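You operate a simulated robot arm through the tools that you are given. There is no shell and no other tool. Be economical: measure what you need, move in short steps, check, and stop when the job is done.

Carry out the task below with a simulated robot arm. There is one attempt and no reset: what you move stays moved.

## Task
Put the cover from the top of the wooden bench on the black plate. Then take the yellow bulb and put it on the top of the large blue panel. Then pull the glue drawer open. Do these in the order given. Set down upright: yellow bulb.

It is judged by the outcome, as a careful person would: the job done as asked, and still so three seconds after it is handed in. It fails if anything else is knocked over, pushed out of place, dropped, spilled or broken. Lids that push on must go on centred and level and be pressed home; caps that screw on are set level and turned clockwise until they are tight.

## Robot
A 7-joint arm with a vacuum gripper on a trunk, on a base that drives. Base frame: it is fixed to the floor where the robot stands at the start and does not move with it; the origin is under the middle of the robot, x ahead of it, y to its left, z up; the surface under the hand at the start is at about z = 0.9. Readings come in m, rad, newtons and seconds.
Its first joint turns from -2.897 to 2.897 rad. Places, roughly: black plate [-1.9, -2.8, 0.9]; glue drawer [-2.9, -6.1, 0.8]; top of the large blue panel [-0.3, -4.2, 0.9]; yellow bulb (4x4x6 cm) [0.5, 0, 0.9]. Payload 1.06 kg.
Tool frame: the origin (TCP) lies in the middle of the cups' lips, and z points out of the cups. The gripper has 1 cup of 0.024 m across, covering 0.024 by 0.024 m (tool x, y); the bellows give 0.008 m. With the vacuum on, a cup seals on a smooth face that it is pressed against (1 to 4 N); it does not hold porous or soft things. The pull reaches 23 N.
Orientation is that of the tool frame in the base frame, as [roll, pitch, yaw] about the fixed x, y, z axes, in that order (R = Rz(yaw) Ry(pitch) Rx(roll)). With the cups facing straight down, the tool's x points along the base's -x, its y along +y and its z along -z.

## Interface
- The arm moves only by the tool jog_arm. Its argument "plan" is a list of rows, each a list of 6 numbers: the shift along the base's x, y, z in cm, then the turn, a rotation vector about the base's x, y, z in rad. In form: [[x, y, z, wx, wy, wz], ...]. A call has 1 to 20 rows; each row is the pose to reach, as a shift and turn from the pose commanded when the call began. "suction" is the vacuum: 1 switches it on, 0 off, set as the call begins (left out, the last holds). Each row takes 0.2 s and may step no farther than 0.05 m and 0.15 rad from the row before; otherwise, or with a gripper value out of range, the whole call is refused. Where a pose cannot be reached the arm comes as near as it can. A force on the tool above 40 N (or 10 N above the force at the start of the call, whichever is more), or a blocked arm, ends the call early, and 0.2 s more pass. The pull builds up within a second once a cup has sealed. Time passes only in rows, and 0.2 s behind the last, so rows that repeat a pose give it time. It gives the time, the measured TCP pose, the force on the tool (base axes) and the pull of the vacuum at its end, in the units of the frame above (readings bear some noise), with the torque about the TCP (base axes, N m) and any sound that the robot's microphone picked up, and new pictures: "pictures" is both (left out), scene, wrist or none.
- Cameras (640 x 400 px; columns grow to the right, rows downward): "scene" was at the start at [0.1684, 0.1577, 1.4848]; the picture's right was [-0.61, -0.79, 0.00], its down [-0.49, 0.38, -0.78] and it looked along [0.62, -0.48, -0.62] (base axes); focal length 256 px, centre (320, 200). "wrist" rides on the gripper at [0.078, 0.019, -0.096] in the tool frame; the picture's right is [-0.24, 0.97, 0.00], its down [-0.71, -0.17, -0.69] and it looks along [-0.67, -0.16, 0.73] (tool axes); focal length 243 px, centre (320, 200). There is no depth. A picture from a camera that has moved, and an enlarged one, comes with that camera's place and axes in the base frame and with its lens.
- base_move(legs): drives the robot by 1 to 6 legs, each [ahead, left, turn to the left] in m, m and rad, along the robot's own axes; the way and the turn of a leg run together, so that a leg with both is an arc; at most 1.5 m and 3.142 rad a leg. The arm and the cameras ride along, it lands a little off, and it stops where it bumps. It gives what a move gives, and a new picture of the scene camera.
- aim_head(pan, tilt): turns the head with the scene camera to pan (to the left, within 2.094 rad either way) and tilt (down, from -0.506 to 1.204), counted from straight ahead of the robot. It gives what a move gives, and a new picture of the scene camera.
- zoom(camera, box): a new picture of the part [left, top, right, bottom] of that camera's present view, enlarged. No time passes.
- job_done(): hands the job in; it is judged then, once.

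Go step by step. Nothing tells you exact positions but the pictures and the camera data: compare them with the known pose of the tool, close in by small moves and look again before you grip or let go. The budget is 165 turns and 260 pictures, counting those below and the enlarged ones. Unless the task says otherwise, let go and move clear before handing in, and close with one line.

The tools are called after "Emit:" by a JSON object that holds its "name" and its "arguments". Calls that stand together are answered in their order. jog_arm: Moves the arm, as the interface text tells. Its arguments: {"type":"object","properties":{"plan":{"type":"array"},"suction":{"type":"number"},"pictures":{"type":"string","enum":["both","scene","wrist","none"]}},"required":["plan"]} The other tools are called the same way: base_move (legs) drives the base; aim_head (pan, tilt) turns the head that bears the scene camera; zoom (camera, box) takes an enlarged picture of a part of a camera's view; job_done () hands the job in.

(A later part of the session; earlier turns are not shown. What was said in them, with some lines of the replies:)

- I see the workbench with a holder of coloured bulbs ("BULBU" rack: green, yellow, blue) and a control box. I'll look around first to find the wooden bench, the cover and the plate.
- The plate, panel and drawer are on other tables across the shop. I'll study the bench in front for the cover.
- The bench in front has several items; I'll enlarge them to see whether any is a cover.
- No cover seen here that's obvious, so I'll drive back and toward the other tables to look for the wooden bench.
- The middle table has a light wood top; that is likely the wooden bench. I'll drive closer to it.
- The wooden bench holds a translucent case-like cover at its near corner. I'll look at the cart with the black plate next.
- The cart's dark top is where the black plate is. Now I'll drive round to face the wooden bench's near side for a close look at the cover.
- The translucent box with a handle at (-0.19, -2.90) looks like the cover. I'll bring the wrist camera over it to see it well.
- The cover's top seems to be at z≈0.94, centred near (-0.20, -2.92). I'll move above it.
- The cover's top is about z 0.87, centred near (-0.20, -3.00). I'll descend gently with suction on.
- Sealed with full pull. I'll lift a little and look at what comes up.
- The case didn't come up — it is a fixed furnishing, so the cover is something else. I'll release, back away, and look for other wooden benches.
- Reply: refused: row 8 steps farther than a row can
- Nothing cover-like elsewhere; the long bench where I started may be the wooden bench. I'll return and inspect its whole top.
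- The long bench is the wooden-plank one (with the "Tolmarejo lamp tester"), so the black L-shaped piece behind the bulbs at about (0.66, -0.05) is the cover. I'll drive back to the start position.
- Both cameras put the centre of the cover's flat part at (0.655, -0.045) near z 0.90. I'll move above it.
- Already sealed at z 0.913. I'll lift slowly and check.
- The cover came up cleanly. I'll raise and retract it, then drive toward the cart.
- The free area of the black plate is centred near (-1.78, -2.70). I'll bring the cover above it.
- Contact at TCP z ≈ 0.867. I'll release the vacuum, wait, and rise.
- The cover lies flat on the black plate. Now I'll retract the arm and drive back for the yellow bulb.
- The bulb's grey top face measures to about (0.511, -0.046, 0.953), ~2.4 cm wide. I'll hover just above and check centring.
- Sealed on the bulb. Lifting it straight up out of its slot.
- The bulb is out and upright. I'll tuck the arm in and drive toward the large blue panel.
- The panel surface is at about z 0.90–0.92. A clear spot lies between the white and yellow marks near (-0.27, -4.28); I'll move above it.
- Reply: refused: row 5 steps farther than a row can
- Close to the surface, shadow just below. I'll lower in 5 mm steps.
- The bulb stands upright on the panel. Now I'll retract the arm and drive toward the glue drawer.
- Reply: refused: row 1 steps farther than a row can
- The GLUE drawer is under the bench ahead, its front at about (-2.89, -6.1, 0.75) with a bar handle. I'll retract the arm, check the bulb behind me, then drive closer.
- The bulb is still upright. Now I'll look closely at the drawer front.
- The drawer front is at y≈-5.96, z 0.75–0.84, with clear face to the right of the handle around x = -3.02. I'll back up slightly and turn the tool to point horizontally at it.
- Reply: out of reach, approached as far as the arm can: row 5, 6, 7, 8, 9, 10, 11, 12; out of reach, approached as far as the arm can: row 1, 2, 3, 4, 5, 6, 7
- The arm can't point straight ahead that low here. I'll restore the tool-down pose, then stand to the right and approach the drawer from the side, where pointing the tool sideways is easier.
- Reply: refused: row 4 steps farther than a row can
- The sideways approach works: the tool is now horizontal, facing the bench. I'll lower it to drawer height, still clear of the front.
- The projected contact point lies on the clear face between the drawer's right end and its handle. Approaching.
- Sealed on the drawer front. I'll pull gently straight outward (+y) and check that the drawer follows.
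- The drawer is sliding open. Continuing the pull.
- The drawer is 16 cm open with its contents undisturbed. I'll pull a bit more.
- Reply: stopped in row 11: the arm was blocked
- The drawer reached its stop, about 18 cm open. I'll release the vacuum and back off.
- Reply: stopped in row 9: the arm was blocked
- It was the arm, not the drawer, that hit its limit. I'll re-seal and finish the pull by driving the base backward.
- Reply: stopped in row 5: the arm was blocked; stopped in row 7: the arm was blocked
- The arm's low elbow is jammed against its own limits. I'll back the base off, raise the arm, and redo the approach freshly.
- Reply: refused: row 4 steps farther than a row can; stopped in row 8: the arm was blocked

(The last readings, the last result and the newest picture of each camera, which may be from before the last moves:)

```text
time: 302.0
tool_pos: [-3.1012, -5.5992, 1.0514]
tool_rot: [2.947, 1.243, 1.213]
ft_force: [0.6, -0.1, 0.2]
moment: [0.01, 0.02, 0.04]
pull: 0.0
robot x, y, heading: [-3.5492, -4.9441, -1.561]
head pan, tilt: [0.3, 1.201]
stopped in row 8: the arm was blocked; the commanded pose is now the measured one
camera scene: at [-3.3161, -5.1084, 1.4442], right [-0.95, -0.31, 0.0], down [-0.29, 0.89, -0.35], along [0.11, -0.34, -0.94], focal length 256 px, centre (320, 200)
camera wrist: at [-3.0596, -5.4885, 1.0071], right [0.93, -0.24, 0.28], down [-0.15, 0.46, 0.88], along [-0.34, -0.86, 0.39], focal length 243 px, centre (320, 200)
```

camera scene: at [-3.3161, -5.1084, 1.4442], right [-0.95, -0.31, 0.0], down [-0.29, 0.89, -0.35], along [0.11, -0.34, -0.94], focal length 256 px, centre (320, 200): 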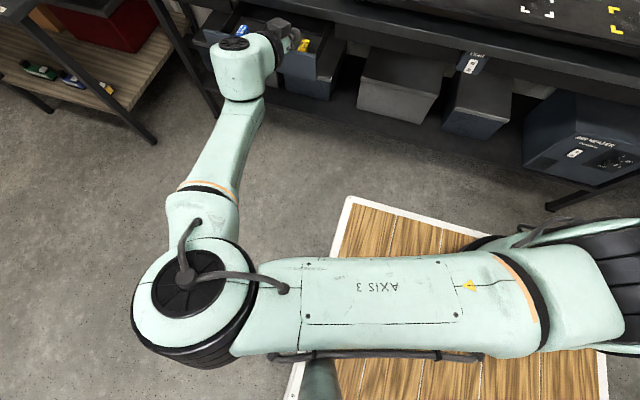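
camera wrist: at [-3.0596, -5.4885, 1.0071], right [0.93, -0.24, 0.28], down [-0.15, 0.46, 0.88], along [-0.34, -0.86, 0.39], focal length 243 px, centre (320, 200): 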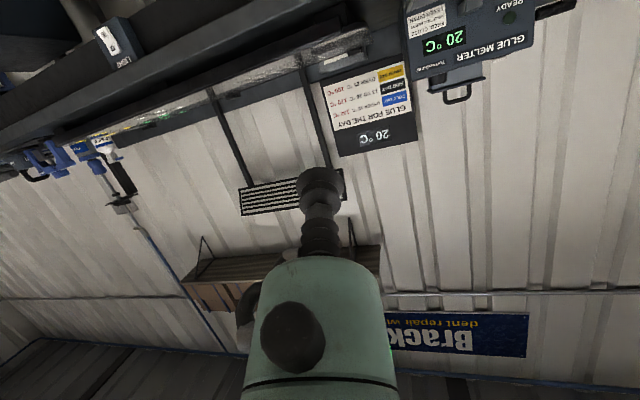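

The elbow was pressing against the head mast. I'll turn the tool back down while staying extended, which moves the arm away from the mast.

Emit:
{"name": "jog_arm", "arguments": {"plan": [[0, -1, 1, 0.137, -0.021, 0], [0, -1, 2, 0.274, -0.042, 0], [0, -1, 3, 0.411, -0.063, 0], [0, -1, 5, 0.549, -0.084, 0], [0, -1, 7, 0.686, -0.106, 0], [0, -1, 8, 0.823, -0.127, 0], [0, 0, 9, 0.96, -0.148, 0], [0, 1, 10, 1.098, -0.169, 0], [0, 2, 11, 1.235, -0.19, 0], [0, 2, 11, 1.235, -0.19, 0]]}}

```text
time: 304.2
tool_pos: [-3.0987, -5.5605, 1.1689]
tool_rot: [3.124, 0.008, 1.356]
ft_force: [0.8, 0.0, 0.6]
moment: [0.01, 0.0, 0.0]
pull: 0.0
robot x, y, heading: [-3.5482, -4.9491, -1.555]
head pan, tilt: [0.3, 1.201]
camera scene: at [-3.3202, -5.0962, 1.4464], right [-0.95, -0.31, 0.0], down [-0.29, 0.89, -0.36], along [0.11, -0.34, -0.93], focal length 256 px, centre (320, 200)
camera wrist: at [-3.0631, -5.4861, 1.2617], right [0.9, -0.44, 0.02], down [-0.33, -0.65, 0.69], along [-0.29, -0.62, -0.73], focal length 243 px, centre (320, 200)
```

scene: 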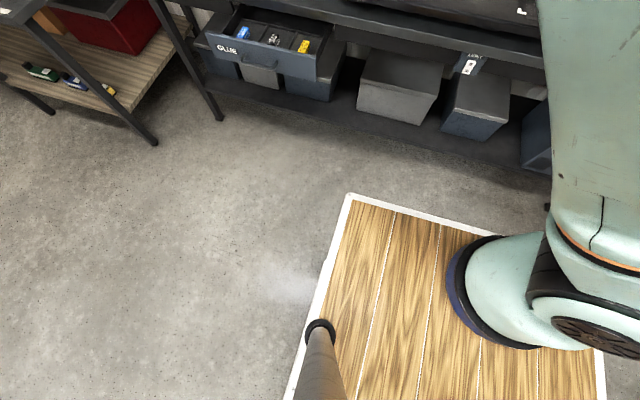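
wrist: 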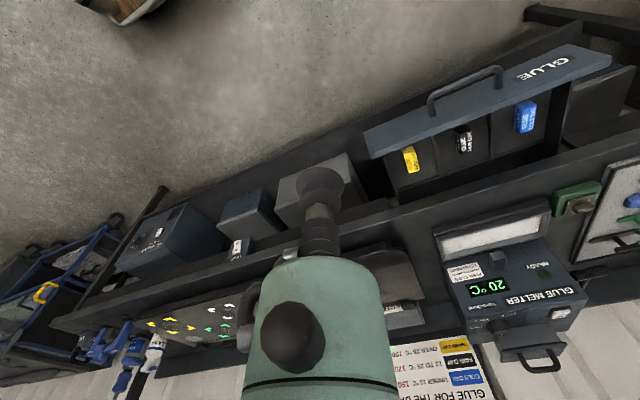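

The drawer is open ~18 cm, so I can now hook behind its front panel from above with the tool pointing down. I'll look at the room behind the panel.

Emit:
{"name": "zoom", "arguments": {"camera": "scene", "box": [190, 0, 350, 100]}}

Emit:
{"name": "zoom", "arguments": {"camera": "wrist", "box": [350, 30, 640, 210]}}

```text
4.00 times, centred on (270, 50) of scene
camera zoom: at [-3.3202, -5.0962, 1.4464], right [-0.95, -0.31, 0.0], down [-0.29, 0.89, -0.36], along [0.11, -0.34, -0.93], focal length 1025 px, centre (520, 800)
```

zoom: 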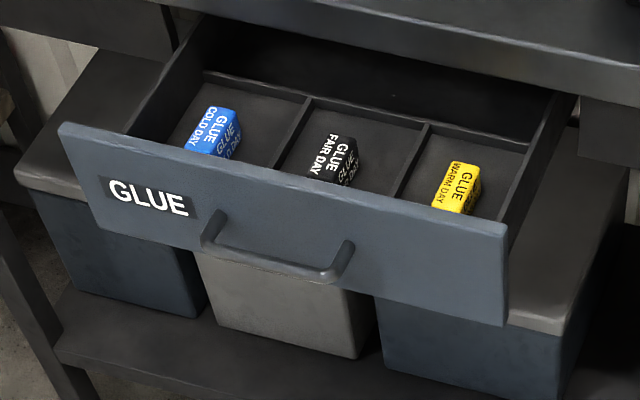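

```text
2.21 times, centred on (495, 120) of wrist
camera zoom: at [-3.0631, -5.4861, 1.2617], right [0.9, -0.44, 0.02], down [-0.33, -0.65, 0.69], along [-0.29, -0.62, -0.73], focal length 535 px, centre (-66, 377)
```

zoom: 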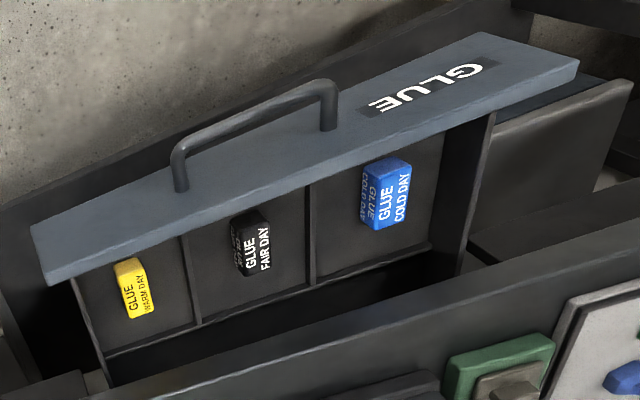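

I'll instead repeat the suction approach exactly as it worked, then pull by driving the base. First the arm returns to the earlier starting pose.

Emit:
{"name": "jog_arm", "arguments": {"plan": [[0, 4, 0, 0, 0, 0.04], [0.5, 8, 0, 0.006, 0.008, 0.08], [1, 12, 0, 0.012, 0.0155, 0.12], [1.5, 16, 0, 0.012, 0.0155, 0.16], [2, 20, 0, 0.012, 0.0155, 0.2], [2, 24, 0, 0.012, 0.0155, 0.23], [2, 26.8, 0, 0.012, 0.0155, 0.23], [2, 26.8, 0, 0.012, 0.0155, 0.23]], "pictures": "none"}}

Emit:
{"name": "base_move", "arguments": {"legs": [[0.165, 0, 0]]}}

Emit:
{"name": "aim_head", "arguments": {"pan": 0.15, "tilt": 0.8}}

```text
time: 306.0
tool_pos: [-3.0774, -5.2925, 1.1671]
tool_rot: [3.141, -0.002, 1.588]
ft_force: [0.3, 0.4, 0.9]
moment: [-0.01, -0.01, 0.0]
pull: 0.0
robot x, y, heading: [-3.5459, -4.9473, -1.552]
head pan, tilt: [0.3, 1.201]
```

```text
time: 307.4
tool_pos: [-3.0757, -5.4583, 1.168]
tool_rot: [3.141, -0.001, 1.588]
ft_force: [0.2, 0.0, 0.2]
moment: [0.01, 0.02, 0.0]
pull: 0.0
robot x, y, heading: [-3.5465, -5.1134, -1.555]
head pan, tilt: [0.3, 1.201]
camera scene: at [-3.3181, -5.2618, 1.4464], right [-0.95, -0.31, 0.0], down [-0.29, 0.89, -0.36], along [0.11, -0.34, -0.93], focal length 256 px, centre (320, 200)
```

scene: 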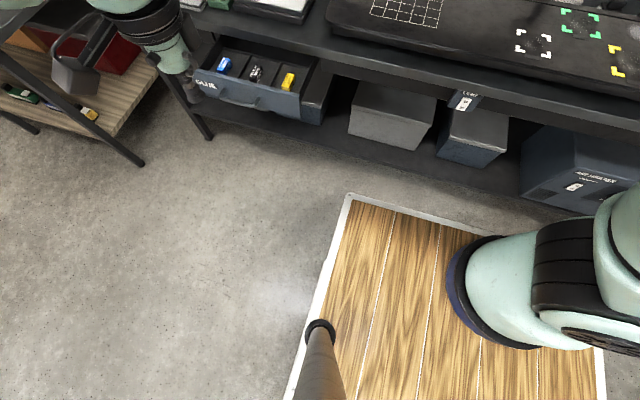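

```text
time: 308.3
tool_pos: [-3.0755, -5.4587, 1.1679]
tool_rot: [3.141, -0.004, 1.587]
ft_force: [-0.1, 0.5, 0.8]
moment: [0.0, 0.0, -0.03]
pull: 0.1
robot x, y, heading: [-3.5448, -5.1127, -1.556]
head pan, tilt: [0.15, 0.799]
camera scene: at [-3.3222, -5.2881, 1.4741], right [-0.99, -0.16, 0.0], down [-0.12, 0.71, -0.7], along [0.11, -0.69, -0.72], focal length 256 px, centre (320, 200)
```

scene: 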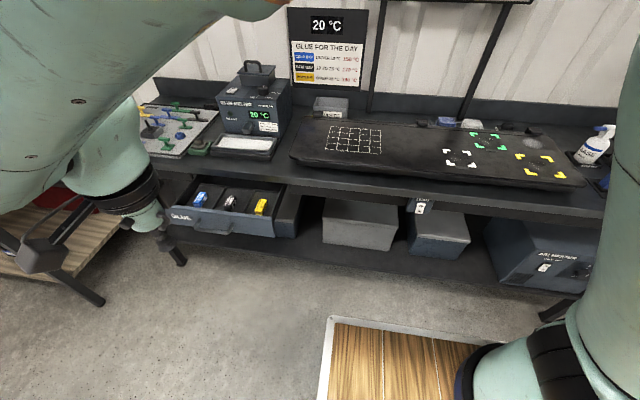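

Same starting pose as before. Repeating the rotation to horizontal.

Emit:
{"name": "jog_arm", "arguments": {"plan": [[0, 0, 0, -0.14, 0, 0], [0, 0, -1, -0.28, 0, 0], [0, 0, -2, -0.42, 0, 0], [0, 0, -3, -0.56, 0, 0], [0, 0, -4, -0.7, 0, 0], [0, 0, -6, -0.84, 0, 0], [0, 0, -8, -0.98, 0, 0], [0, 0, -10, -1.12, 0, 0], [0, 0, -12, -1.26, 0, 0], [0, 0, -14, -1.4, 0, 0], [0, 0, -16, -1.52, 0, 0], [0, 0, -16, -1.5708, 0, 0], [0, 0, -16, -1.5708, 0, 0]], "pictures": "none"}}

Emit:
{"name": "jog_arm", "arguments": {"plan": [[1, -1, -4, 0, 0, 0], [2, -3, -8, 0, 0, 0], [3, -5, -12, 0, 0, 0], [4, -7, -16, 0, 0, 0], [5, -9, -19, 0, 0, 0], [5.4, -11, -21.4, 0, 0, 0], [5.4, -13, -21.4, 0, 0, 0], [5.4, -13, -21.4, 0, 0, 0]]}}

```text
time: 309.4
tool_pos: [-3.098, -5.549, 1.1363]
tool_rot: [-3.14, 0.64, 1.41]
ft_force: [-1.3, -0.1, 0.2]
moment: [-0.04, 0.03, -0.03]
pull: 0.0
robot x, y, heading: [-3.5475, -5.1106, -1.557]
head pan, tilt: [0.15, 0.799]
stopped in row 5: the arm was blocked; the commanded pose is now the measured one
```

```text
time: 311.2
tool_pos: [-3.041, -5.6746, 0.9189]
tool_rot: [-3.133, 0.641, 1.422]
ft_force: [0.2, 0.2, 0.3]
moment: [-0.01, 0.02, 0.0]
pull: 0.0
robot x, y, heading: [-3.5456, -5.1124, -1.553]
head pan, tilt: [0.15, 0.799]
camera scene: at [-3.3222, -5.2882, 1.4741], right [-0.99, -0.16, 0.0], down [-0.12, 0.71, -0.7], along [0.11, -0.69, -0.72], focal length 256 px, centre (320, 200)
camera wrist: at [-3.0038, -5.5589, 0.9477], right [0.93, -0.34, 0.13], down [-0.19, -0.13, 0.97], along [-0.31, -0.93, -0.18], focal length 243 px, centre (320, 200)
```

scene: 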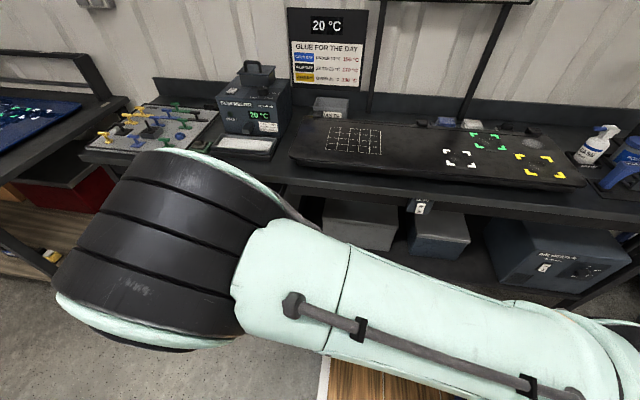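
wrist: 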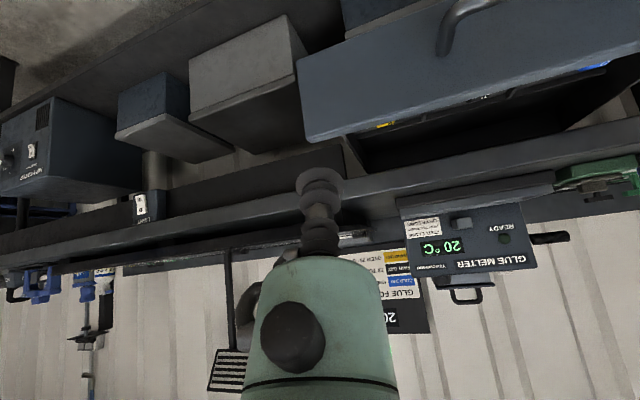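

The arm is free again and partly tilted. I'll finish turning it to horizontal while lowering, staying a few cm off the drawer front.

Emit:
{"name": "jog_arm", "arguments": {"plan": [[0, -1, -2, -0.133, 0, 0.016], [0, -2, -4, -0.267, 0, 0.032], [0, -3, -6, -0.4, 0, 0.048], [0, -4, -8, -0.533, 0, 0.064], [0, -5, -10, -0.667, 0, 0.081], [1, -6, -12, -0.8, 0, 0.097], [2, -6, -12.8, -0.933, 0, 0.113], [2, -6, -12.8, -0.933, 0, 0.113]]}}

```text
time: 313.2
tool_pos: [-2.9828, -5.7164, 0.839]
tool_rot: [1.765, 1.396, 0.202]
ft_force: [0.3, 0.2, 0.1]
moment: [0.0, 0.01, -0.03]
pull: 0.0
robot x, y, heading: [-3.5443, -5.1116, -1.557]
head pan, tilt: [0.15, 0.799]
stopped in row 8: the arm was blocked; the commanded pose is now the measured one
camera scene: at [-3.3219, -5.2888, 1.474], right [-0.99, -0.16, 0.0], down [-0.12, 0.71, -0.7], along [0.11, -0.69, -0.72], focal length 256 px, centre (320, 200)
camera wrist: at [-2.9519, -5.618, 0.7667], right [0.92, 0.0, 0.4], down [-0.3, 0.66, 0.69], along [-0.26, -0.75, 0.6], focal length 243 px, centre (320, 200)
```

scene: 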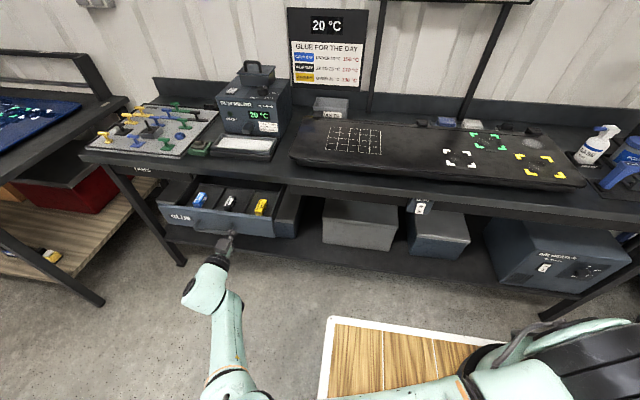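
wrist: 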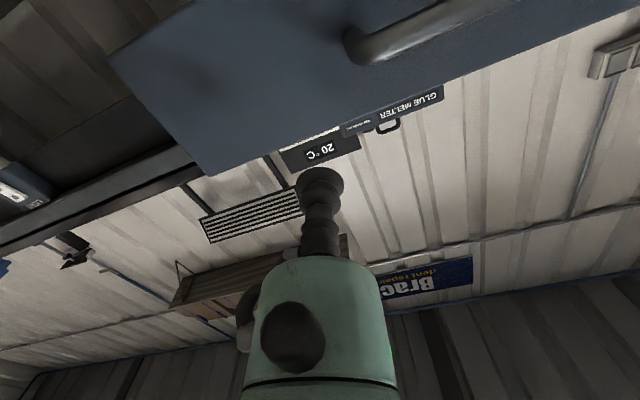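

The arm jams in that posture. The drawer handle now sticks out in the open with a ~4 cm gap behind its bar, so I'll go back to tool-down and hook the bar from above instead.

Emit:
{"name": "base_move", "arguments": {"legs": [[-0.1, 0, 0]]}}

Emit:
{"name": "jog_arm", "arguments": {"plan": [[0, -1, 3, 0, 0, 0], [0, -2, 6, 0.14, 0.001, 0], [0, -3, 9, 0.28, 0.003, 0], [0, -4, 12, 0.42, 0.004, 0], [0, -4, 15, 0.56, 0.006, 0], [0, -4, 18, 0.7, 0.007, 0], [0, -4, 21, 0.84, 0.009, 0], [0, -4, 24, 0.98, 0.01, 0], [0, -4, 27, 1.12, 0.012, 0], [0, -4, 30, 1.26, 0.013, 0], [0, -4, 32, 1.4, 0.015, 0], [0, -4, 33, 1.537, 0.017, 0], [0, -4, 33, 1.537, 0.017, 0]]}}

```text
time: 314.4
tool_pos: [-2.9836, -5.6134, 0.8367]
tool_rot: [1.773, 1.397, 0.216]
ft_force: [0.6, 0.4, 0.6]
moment: [-0.03, 0.0, 0.0]
pull: 0.0
robot x, y, heading: [-3.5502, -5.0118, -1.556]
head pan, tilt: [0.15, 0.799]
camera scene: at [-3.3227, -5.1883, 1.4738], right [-0.99, -0.16, 0.0], down [-0.12, 0.71, -0.7], along [0.11, -0.69, -0.72], focal length 256 px, centre (320, 200)
```

scene: 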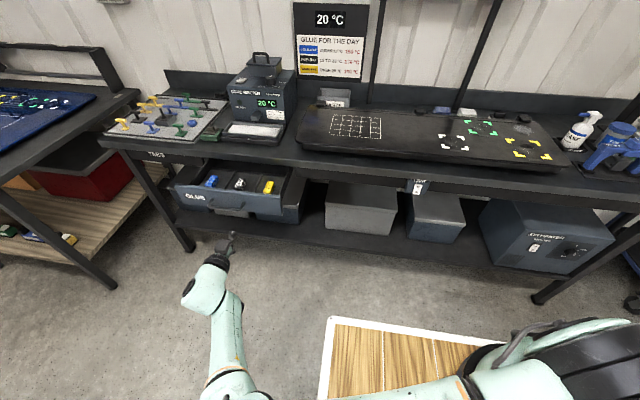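

```text
time: 317.2
tool_pos: [-2.9849, -5.6531, 1.1681]
tool_rot: [3.137, -0.001, 1.412]
ft_force: [-0.3, -0.3, 0.2]
moment: [0.0, 0.02, 0.01]
pull: 0.0
robot x, y, heading: [-3.5488, -5.0102, -1.557]
head pan, tilt: [0.15, 0.799]
camera scene: at [-3.3235, -5.187, 1.4741], right [-0.99, -0.16, 0.0], down [-0.12, 0.71, -0.7], along [0.11, -0.69, -0.72], focal length 256 px, centre (320, 200)
camera wrist: at [-2.9527, -5.5787, 1.2635], right [0.92, -0.39, 0.0], down [-0.28, -0.67, 0.68], along [-0.26, -0.63, -0.73], focal length 243 px, centre (320, 200)
```

scene: 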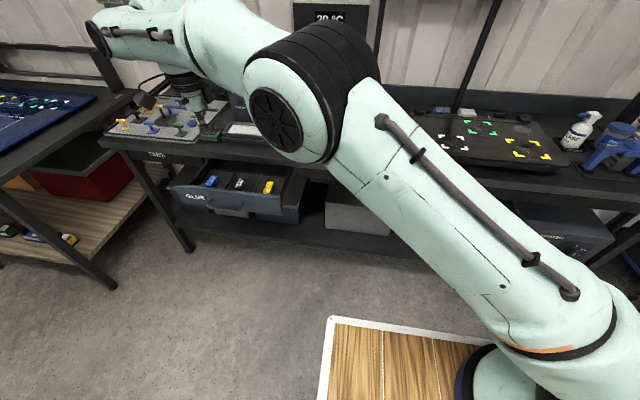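
wrist: 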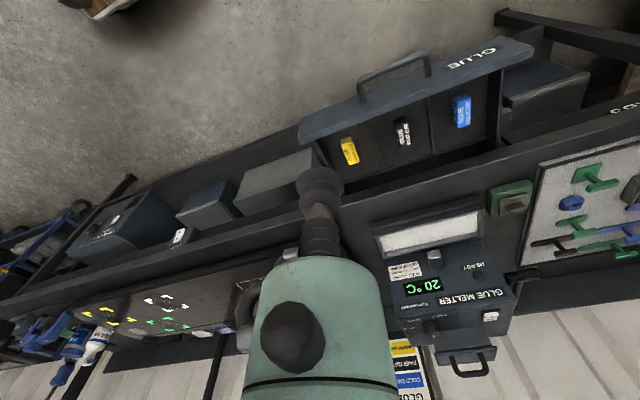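

Emit:
{"name": "jog_arm", "arguments": {"plan": [[-4, 1, 0, 0, 0, 0.03], [-8, 2, 0, 0, 0, 0.06], [-12, 3, 0, 0, 0, 0.09], [-16, 4, 0, 0, 0, 0.12], [-20, 5, 0, 0, 0, 0.15], [-24, 6, 0, 0, 0, 0.16], [-28, 7, 0, 0, 0, 0.16], [-30, 8, 0, 0, 0, 0.16], [-30, 8, 0, 0, 0, 0.16]], "pictures": "none"}}

Emit:
{"name": "base_move", "arguments": {"legs": [[0, 0.4, 0]]}}

Emit:
{"name": "zoom", "arguments": {"camera": "wrist", "box": [0, 0, 640, 400]}}

```text
time: 319.2
tool_pos: [-3.2837, -5.5729, 1.1663]
tool_rot: [3.137, -0.001, 1.569]
ft_force: [0.3, 0.7, -0.1]
moment: [0.02, 0.01, -0.01]
pull: 0.0
robot x, y, heading: [-3.5494, -5.0108, -1.553]
head pan, tilt: [0.15, 0.799]
```

```text
time: 321.7
tool_pos: [-2.8815, -5.5674, 1.1667]
tool_rot: [3.139, 0.0, 1.57]
ft_force: [-1.3, 0.6, -0.3]
moment: [-0.01, 0.01, -0.02]
pull: 0.0
robot x, y, heading: [-3.1453, -5.0075, -1.556]
head pan, tilt: [0.15, 0.799]
camera scene: at [-2.9222, -5.1816, 1.4741], right [-0.99, -0.16, 0.0], down [-0.12, 0.71, -0.7], along [0.11, -0.69, -0.72], focal length 256 px, centre (320, 200)
```

scene: 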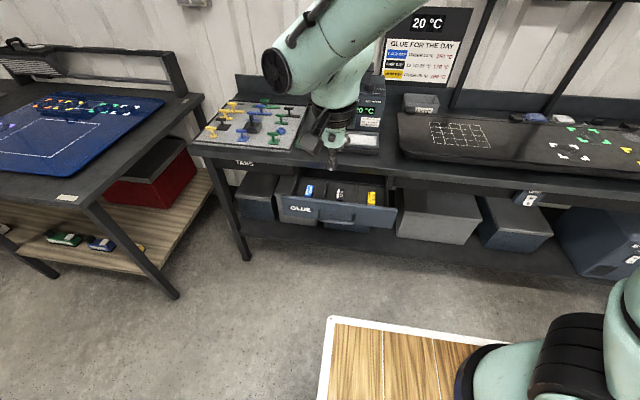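

```text
1.00 times, centred on (320, 200) of wrist (not enlarged: the box is as wide or as high as the picture)
camera zoom: at [-2.863, -5.4889, 1.2619], right [0.97, -0.24, 0.0], down [-0.17, -0.71, 0.68], along [-0.16, -0.67, -0.73], focal length 243 px, centre (320, 200)
```

zoom: 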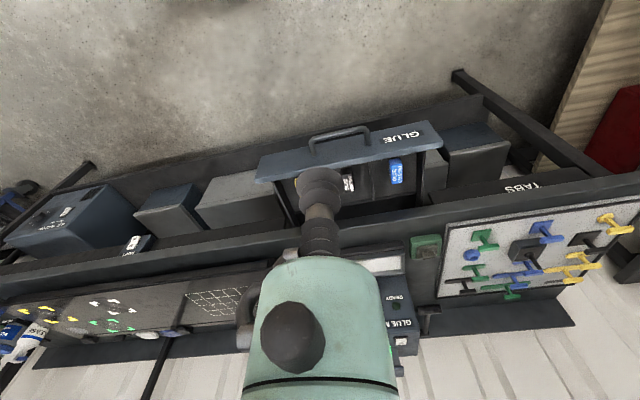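

Comfortable posture now, directly in front of the handle. I'll come lower for a close look.

Emit:
{"name": "jog_arm", "arguments": {"plan": [[0, -1, -4, 0, 0, 0], [0, -2, -8, 0, 0, 0], [0, -3, -12, 0, 0, 0], [0, -4, -16, 0, 0, 0], [0, -5, -20, 0, 0, 0], [0, -5, -20, 0, 0, 0]]}}

Emit:
{"name": "zoom", "arguments": {"camera": "scene", "box": [260, 140, 420, 260]}}

Emit:
{"name": "zoom", "arguments": {"camera": "wrist", "box": [160, 40, 480, 240]}}

```text
time: 323.1
tool_pos: [-2.8839, -5.6179, 0.9661]
tool_rot: [3.138, 0.001, 1.57]
ft_force: [0.3, 0.0, -0.1]
moment: [-0.02, 0.01, -0.02]
pull: 0.2
robot x, y, heading: [-3.147, -5.0032, -1.555]
head pan, tilt: [0.15, 0.799]
camera scene: at [-2.9223, -5.1815, 1.4741], right [-0.99, -0.16, 0.0], down [-0.12, 0.71, -0.7], along [0.11, -0.69, -0.72], focal length 256 px, centre (320, 200)
camera wrist: at [-2.8641, -5.5397, 1.0611], right [0.97, -0.24, 0.0], down [-0.17, -0.71, 0.68], along [-0.16, -0.67, -0.73], focal length 243 px, centre (320, 200)
```

scene: 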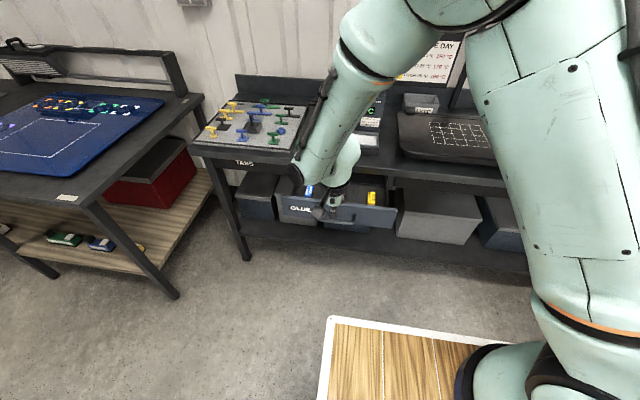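
wrist: 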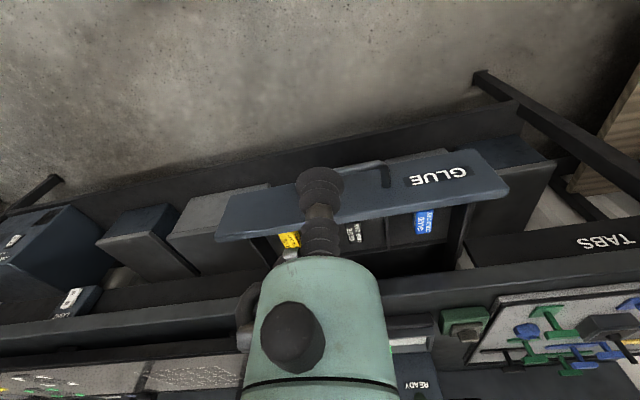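

```text
3.33 times, centred on (340, 200) of scene
camera zoom: at [-2.9223, -5.1815, 1.4741], right [-0.99, -0.16, 0.0], down [-0.12, 0.71, -0.7], along [0.11, -0.69, -0.72], focal length 854 px, centre (253, 200)
```

zoom: 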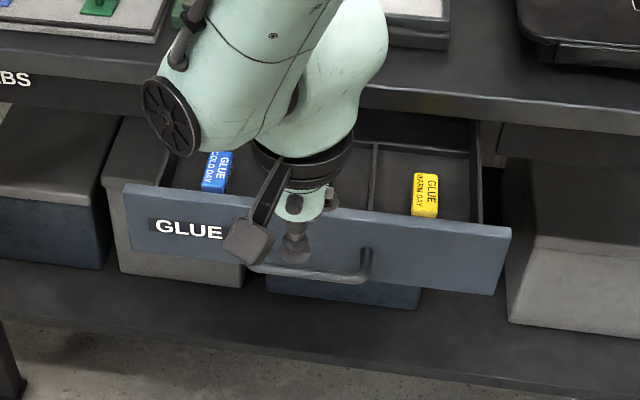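

```text
2.00 times, centred on (320, 140) of wrist
camera zoom: at [-2.8641, -5.5397, 1.0611], right [0.97, -0.24, 0.0], down [-0.17, -0.71, 0.68], along [-0.16, -0.67, -0.73], focal length 485 px, centre (320, 320)
```

zoom: 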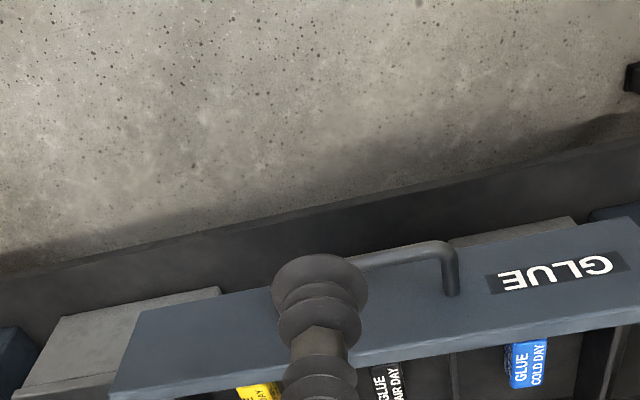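

The handle gap is tight, but hooking the inside of the drawer's front panel from above (over the low glue blocks) leaves more room. I'll move over the inside, just behind the panel, in a free spot near x = -2.925.

Emit:
{"name": "jog_arm", "arguments": {"plan": [[-1, -4, 0, 0, 0, 0], [-2, -8, 0, 0, 0, 0], [-3, -12, 0, 0, 0, 0], [-4, -16, 0, 0, 0, 0], [-4, -21, 0, 0, 0, 0], [-4, -21.5, -4, 0, 0, 0], [-4, -21.5, -8, 0, 0, 0], [-4, -21.5, -8, 0, 0, 0]]}}

Emit:
{"name": "zoom", "arguments": {"camera": "scene", "box": [260, 140, 420, 260]}}

Emit:
{"name": "zoom", "arguments": {"camera": "wrist", "box": [160, 40, 480, 240]}}

```text
time: 324.9
tool_pos: [-2.9233, -5.8316, 0.8863]
tool_rot: [3.137, 0.002, 1.571]
ft_force: [-0.1, 0.4, -0.6]
moment: [0.01, 0.01, 0.01]
pull: 0.1
robot x, y, heading: [-3.1456, -5.0046, -1.556]
head pan, tilt: [0.15, 0.799]
camera scene: at [-2.9223, -5.1816, 1.4741], right [-0.99, -0.16, 0.0], down [-0.12, 0.71, -0.7], along [0.11, -0.69, -0.72], focal length 256 px, centre (320, 200)
camera wrist: at [-2.9042, -5.7526, 0.9812], right [0.97, -0.24, 0.0], down [-0.17, -0.71, 0.68], along [-0.16, -0.67, -0.73], focal length 243 px, centre (320, 200)
```

scene: 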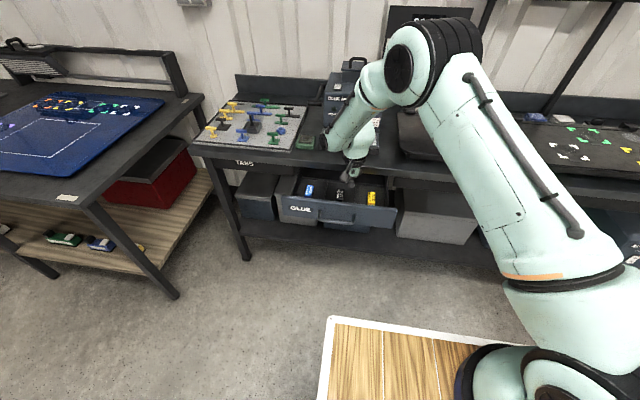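
wrist: 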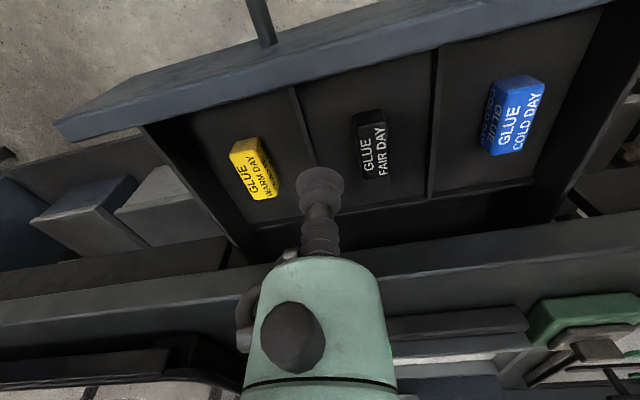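

```text
3.33 times, centred on (340, 200) of scene
camera zoom: at [-2.9223, -5.1816, 1.4741], right [-0.99, -0.16, 0.0], down [-0.12, 0.71, -0.7], along [0.11, -0.69, -0.72], focal length 854 px, centre (253, 200)
```

zoom: 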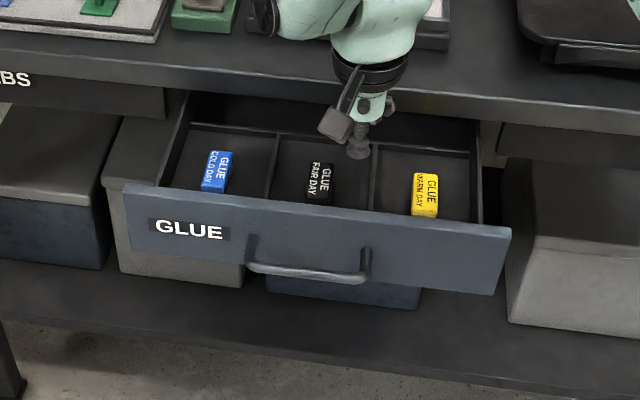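

```text
2.00 times, centred on (320, 140) of wrist
camera zoom: at [-2.9042, -5.7526, 0.9812], right [0.97, -0.24, 0.0], down [-0.17, -0.71, 0.68], along [-0.16, -0.67, -0.73], focal length 485 px, centre (320, 320)
```

zoom: 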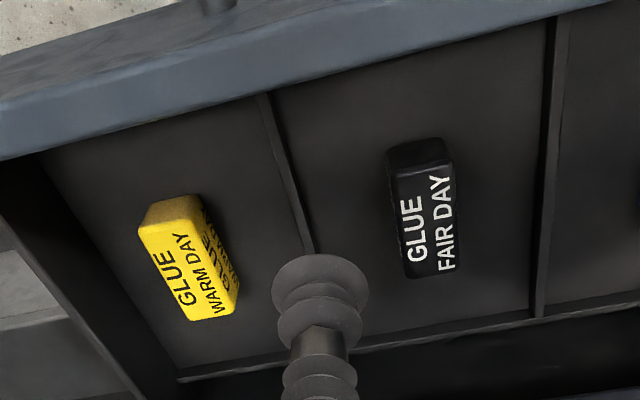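

There's about 4 cm of free room between the panel and the glue blocks. I'll lower the tip to z≈0.80 just behind the panel, then pull toward me.

Emit:
{"name": "jog_arm", "arguments": {"plan": [[0, -2, -1, 0, 0, 0], [0, -2.2, -3, 0, 0, 0], [0, -2.2, -5, 0, 0, 0], [0, -2.2, -7, 0, 0, 0], [0, -2.2, -8.2, 0, 0, 0], [0, -2.2, -8.2, 0, 0, 0]]}}

Emit:
{"name": "zoom", "arguments": {"camera": "scene", "box": [260, 140, 420, 260]}}

```text
time: 326.3
tool_pos: [-2.9225, -5.8542, 0.8049]
tool_rot: [3.139, 0.001, 1.57]
ft_force: [-1.0, -0.4, 1.5]
moment: [0.01, -0.02, 0.0]
pull: 0.1
robot x, y, heading: [-3.1466, -5.007, -1.557]
head pan, tilt: [0.15, 0.799]
camera scene: at [-2.9222, -5.1816, 1.4741], right [-0.99, -0.16, 0.0], down [-0.12, 0.71, -0.7], along [0.11, -0.69, -0.72], focal length 256 px, centre (320, 200)
camera wrist: at [-2.9038, -5.7757, 0.8996], right [0.97, -0.24, 0.0], down [-0.17, -0.71, 0.68], along [-0.16, -0.67, -0.73], focal length 243 px, centre (320, 200)
```

scene: 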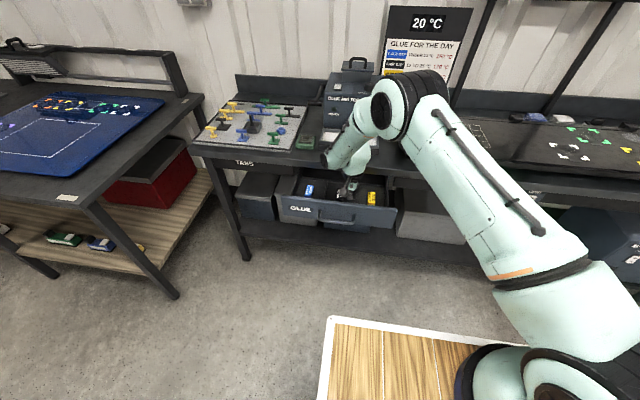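
wrist: 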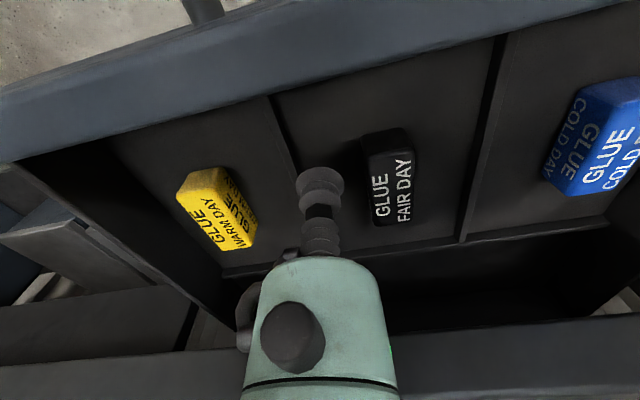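

```text
3.33 times, centred on (340, 200) of scene
camera zoom: at [-2.9222, -5.1816, 1.4741], right [-0.99, -0.16, 0.0], down [-0.12, 0.71, -0.7], along [0.11, -0.69, -0.72], focal length 854 px, centre (253, 200)
```

zoom: 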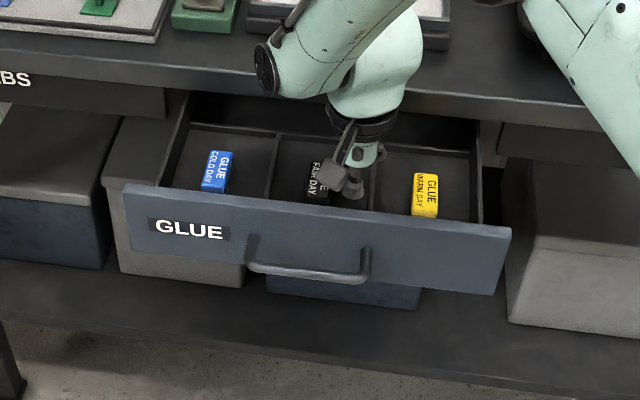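

Emit:
{"name": "jog_arm", "arguments": {"plan": [[0, 0.8, 0, 0, 0, 0], [0, 1.6, 0, 0, 0, 0], [0, 2.4, 0, 0, 0, 0], [0, 3.2, 0, 0, 0, 0], [0, 4, 0, 0, 0, 0], [0, 4.8, 0, 0, 0, 0], [0, 5.6, 0, 0, 0, 0], [0, 5.6, 0, 0, 0, 0]]}}

Emit:
{"name": "zoom", "arguments": {"camera": "scene", "box": [260, 140, 420, 260]}}

```text
time: 328.1
tool_pos: [-2.9227, -5.798, 0.8056]
tool_rot: [3.138, 0.0, 1.571]
ft_force: [-0.8, -0.6, 0.1]
moment: [0.02, 0.0, 0.01]
pull: 0.0
robot x, y, heading: [-3.1454, -5.0031, -1.556]
head pan, tilt: [0.15, 0.799]
camera scene: at [-2.9222, -5.1817, 1.4741], right [-0.99, -0.16, 0.0], down [-0.12, 0.71, -0.7], along [0.11, -0.69, -0.72], focal length 256 px, centre (320, 200)
camera wrist: at [-2.9029, -5.7199, 0.9], right [0.97, -0.24, 0.0], down [-0.17, -0.71, 0.68], along [-0.16, -0.67, -0.73], focal length 243 px, centre (320, 200)
```

scene: 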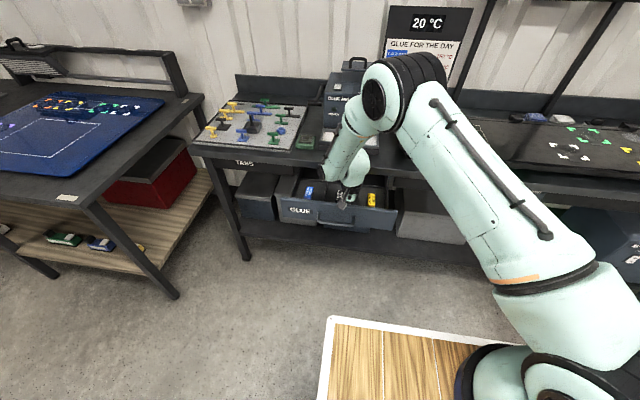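
wrist: 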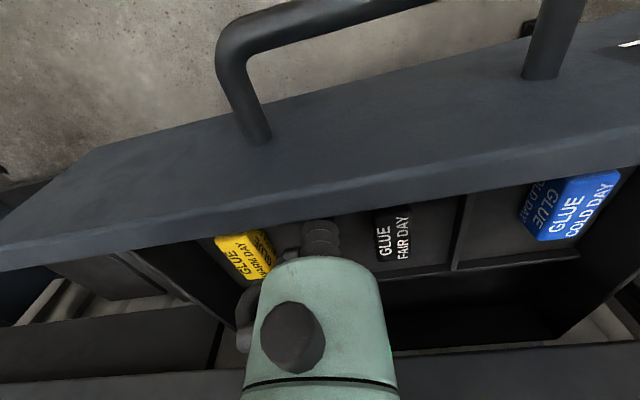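

```text
3.33 times, centred on (340, 200) of scene
camera zoom: at [-2.9222, -5.1817, 1.4741], right [-0.99, -0.16, 0.0], down [-0.12, 0.71, -0.7], along [0.11, -0.69, -0.72], focal length 854 px, centre (253, 200)
```

zoom: 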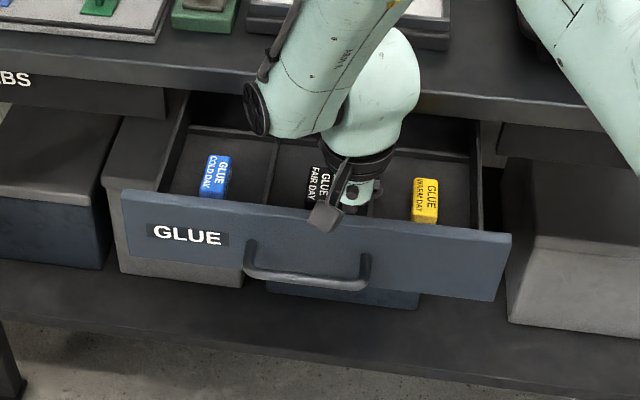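

The panel is engaged and the drawer is following with almost no force. Continuing the pull.

Emit:
{"name": "jog_arm", "arguments": {"plan": [[0, 0.8, 0, 0, 0, 0], [0, 1.6, 0, 0, 0, 0], [0, 2.4, 0, 0, 0, 0], [0, 3.2, 0, 0, 0, 0], [0, 4, 0, 0, 0, 0], [0, 4.8, 0, 0, 0, 0], [0, 5.6, 0, 0, 0, 0], [0, 6.4, 0, 0, 0, 0], [0, 7.2, 0, 0, 0, 0], [0, 7.2, 0, 0, 0, 0]]}}

```text
time: 330.0
tool_pos: [-2.9226, -5.7375, 0.8085]
tool_rot: [3.133, 0.017, 1.569]
ft_force: [1.5, -6.9, -0.7]
moment: [0.01, 0.04, 0.01]
pull: 0.0
robot x, y, heading: [-3.1475, -5.0027, -1.556]
head pan, tilt: [0.15, 0.799]
stopped in row 9: the force on the tool passed its limit at 47 N (the readings are from after the stop); the commanded pose is now the measured one
camera scene: at [-2.9221, -5.1824, 1.4741], right [-0.99, -0.16, 0.0], down [-0.12, 0.71, -0.7], along [0.11, -0.69, -0.72], focal length 256 px, centre (320, 200)
camera wrist: at [-2.9029, -5.6577, 0.9018], right [0.97, -0.24, 0.01], down [-0.18, -0.7, 0.69], along [-0.16, -0.68, -0.72], focal length 243 px, centre (320, 200)
```

scene: 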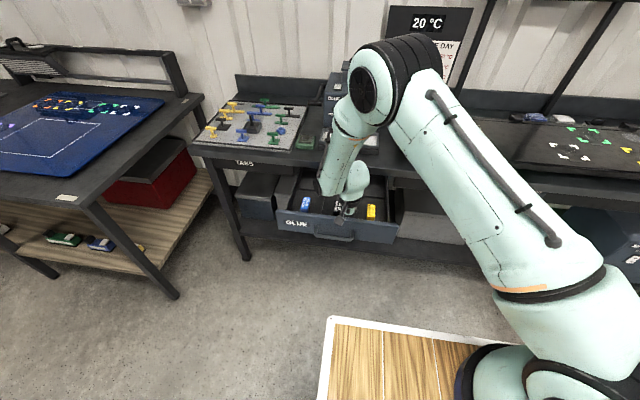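
wrist: 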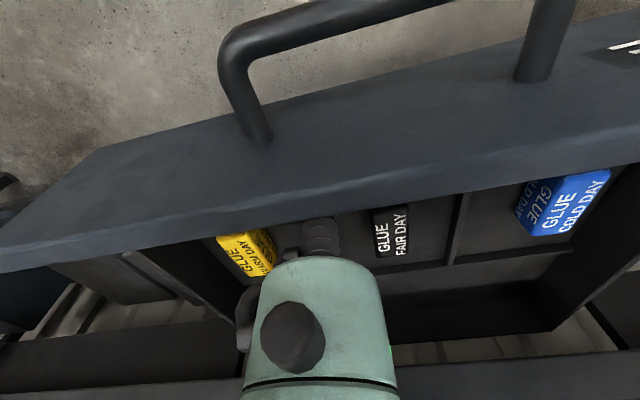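

The drawer hit its real end stop — fully open. I'll ease off the panel and lift clear.

Emit:
{"name": "jog_arm", "arguments": {"plan": [[0, -0.8, 0, 0, 0, 0], [0, -1.5, 0, 0, 0, 0], [0, -1.5, 2, 0, 0, 0], [0, -1.5, 6, 0, 0, 0], [0, -1.5, 10, 0, 0, 0], [0, -1.5, 15, 0, 0, 0], [0, -1.5, 20, 0, 0, 0], [0, -1.5, 25, 0, 0, 0], [0, 0, 29, 0, 0, 0], [0, 4, 31, 0, 0, 0]]}}

Emit:
{"name": "base_move", "arguments": {"legs": [[-0.4, 0, 0]]}}

Emit:
{"name": "aim_head", "arguments": {"pan": 2.0, "tilt": 0.35}}

Emit:
{"name": "zoom", "arguments": {"camera": "scene", "box": [320, 140, 560, 260]}}

```text
time: 332.2
tool_pos: [-2.9212, -5.6952, 1.1177]
tool_rot: [3.136, 0.016, 1.568]
ft_force: [-0.4, 0.5, -0.6]
moment: [0.02, 0.03, -0.02]
pull: 0.2
robot x, y, heading: [-3.147, -5.0067, -1.561]
head pan, tilt: [0.15, 0.799]
camera scene: at [-2.922, -5.1826, 1.474], right [-0.99, -0.16, 0.0], down [-0.12, 0.71, -0.7], along [0.11, -0.69, -0.72], focal length 256 px, centre (320, 200)
camera wrist: at [-2.9029, -5.6155, 1.2112], right [0.97, -0.24, 0.01], down [-0.18, -0.7, 0.69], along [-0.16, -0.67, -0.72], focal length 243 px, centre (320, 200)
```

scene: 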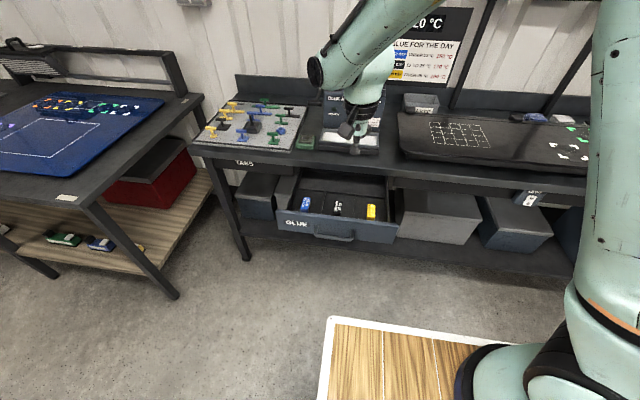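
wrist: 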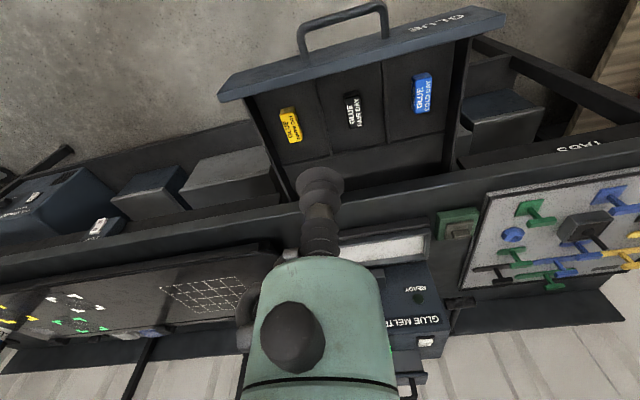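

```text
time: 334.7
tool_pos: [-2.9273, -5.2981, 1.1175]
tool_rot: [3.131, 0.014, 1.57]
ft_force: [-0.3, -0.7, -0.3]
moment: [0.0, 0.0, 0.02]
pull: 0.1
robot x, y, heading: [-3.1524, -4.609, -1.561]
head pan, tilt: [0.15, 0.799]
camera scene: at [-2.9276, -4.7858, 1.4741], right [-0.99, -0.16, 0.0], down [-0.12, 0.71, -0.7], along [0.11, -0.69, -0.72], focal length 256 px, centre (320, 200)
```

scene: 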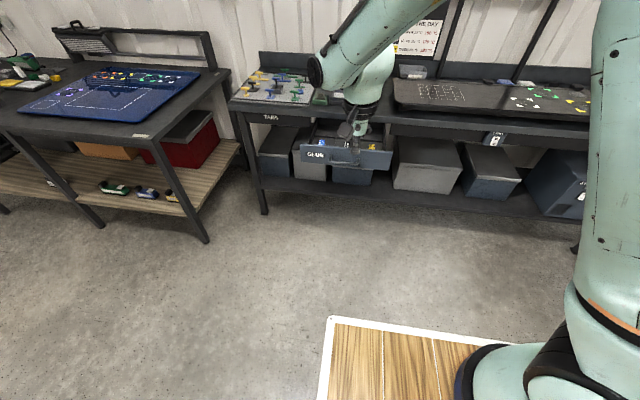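

```text
time: 336.5
tool_pos: [-2.9264, -5.2992, 1.1179]
tool_rot: [3.132, 0.013, 1.569]
ft_force: [0.5, 0.6, -0.3]
moment: [-0.01, -0.04, 0.02]
pull: 0.1
robot x, y, heading: [-3.1517, -4.6132, -1.564]
head pan, tilt: [2.0, 0.351]
camera scene: at [-2.8565, -4.6665, 1.5138], right [0.43, -0.9, 0.0], down [-0.31, -0.15, -0.94], along [0.85, 0.4, -0.34], focal length 256 px, centre (320, 200)
```

scene: 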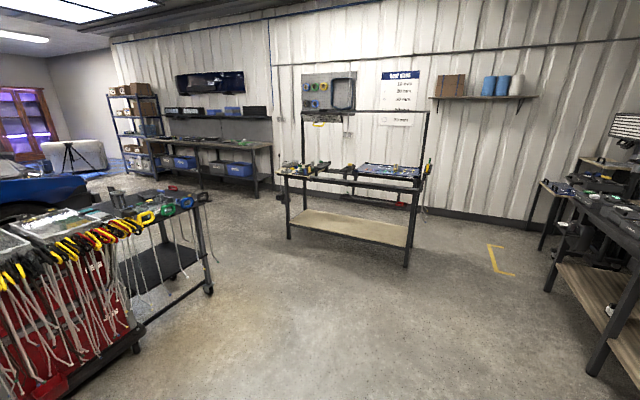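

```text
2.67 times, centred on (440, 200) of scene
camera zoom: at [-2.8565, -4.6665, 1.5138], right [0.43, -0.9, 0.0], down [-0.31, -0.15, -0.94], along [0.85, 0.4, -0.34], focal length 683 px, centre (0, 200)
```

zoom: 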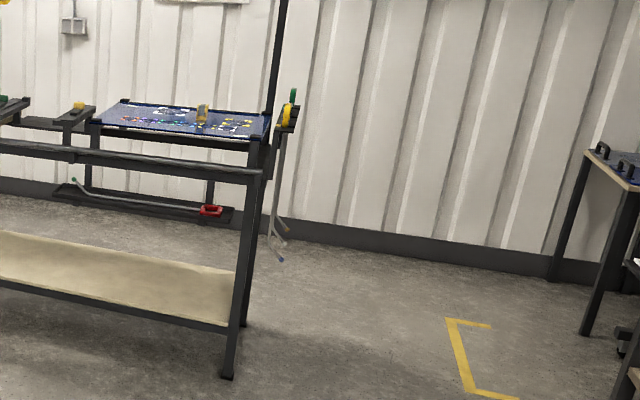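

The drawer is open, the bulb stands upright on the panel, and the cover was flat on the black plate when I left it. The arm is clear, so I'm handing in.

Emit:
{"name": "job_done", "arguments": {}}

```text
The job is handed in.
```

The cover is on the black plate, the yellow bulb is upright on the large blue panel, and the glue drawer is pulled fully open, done in that order with the arm moved clear.
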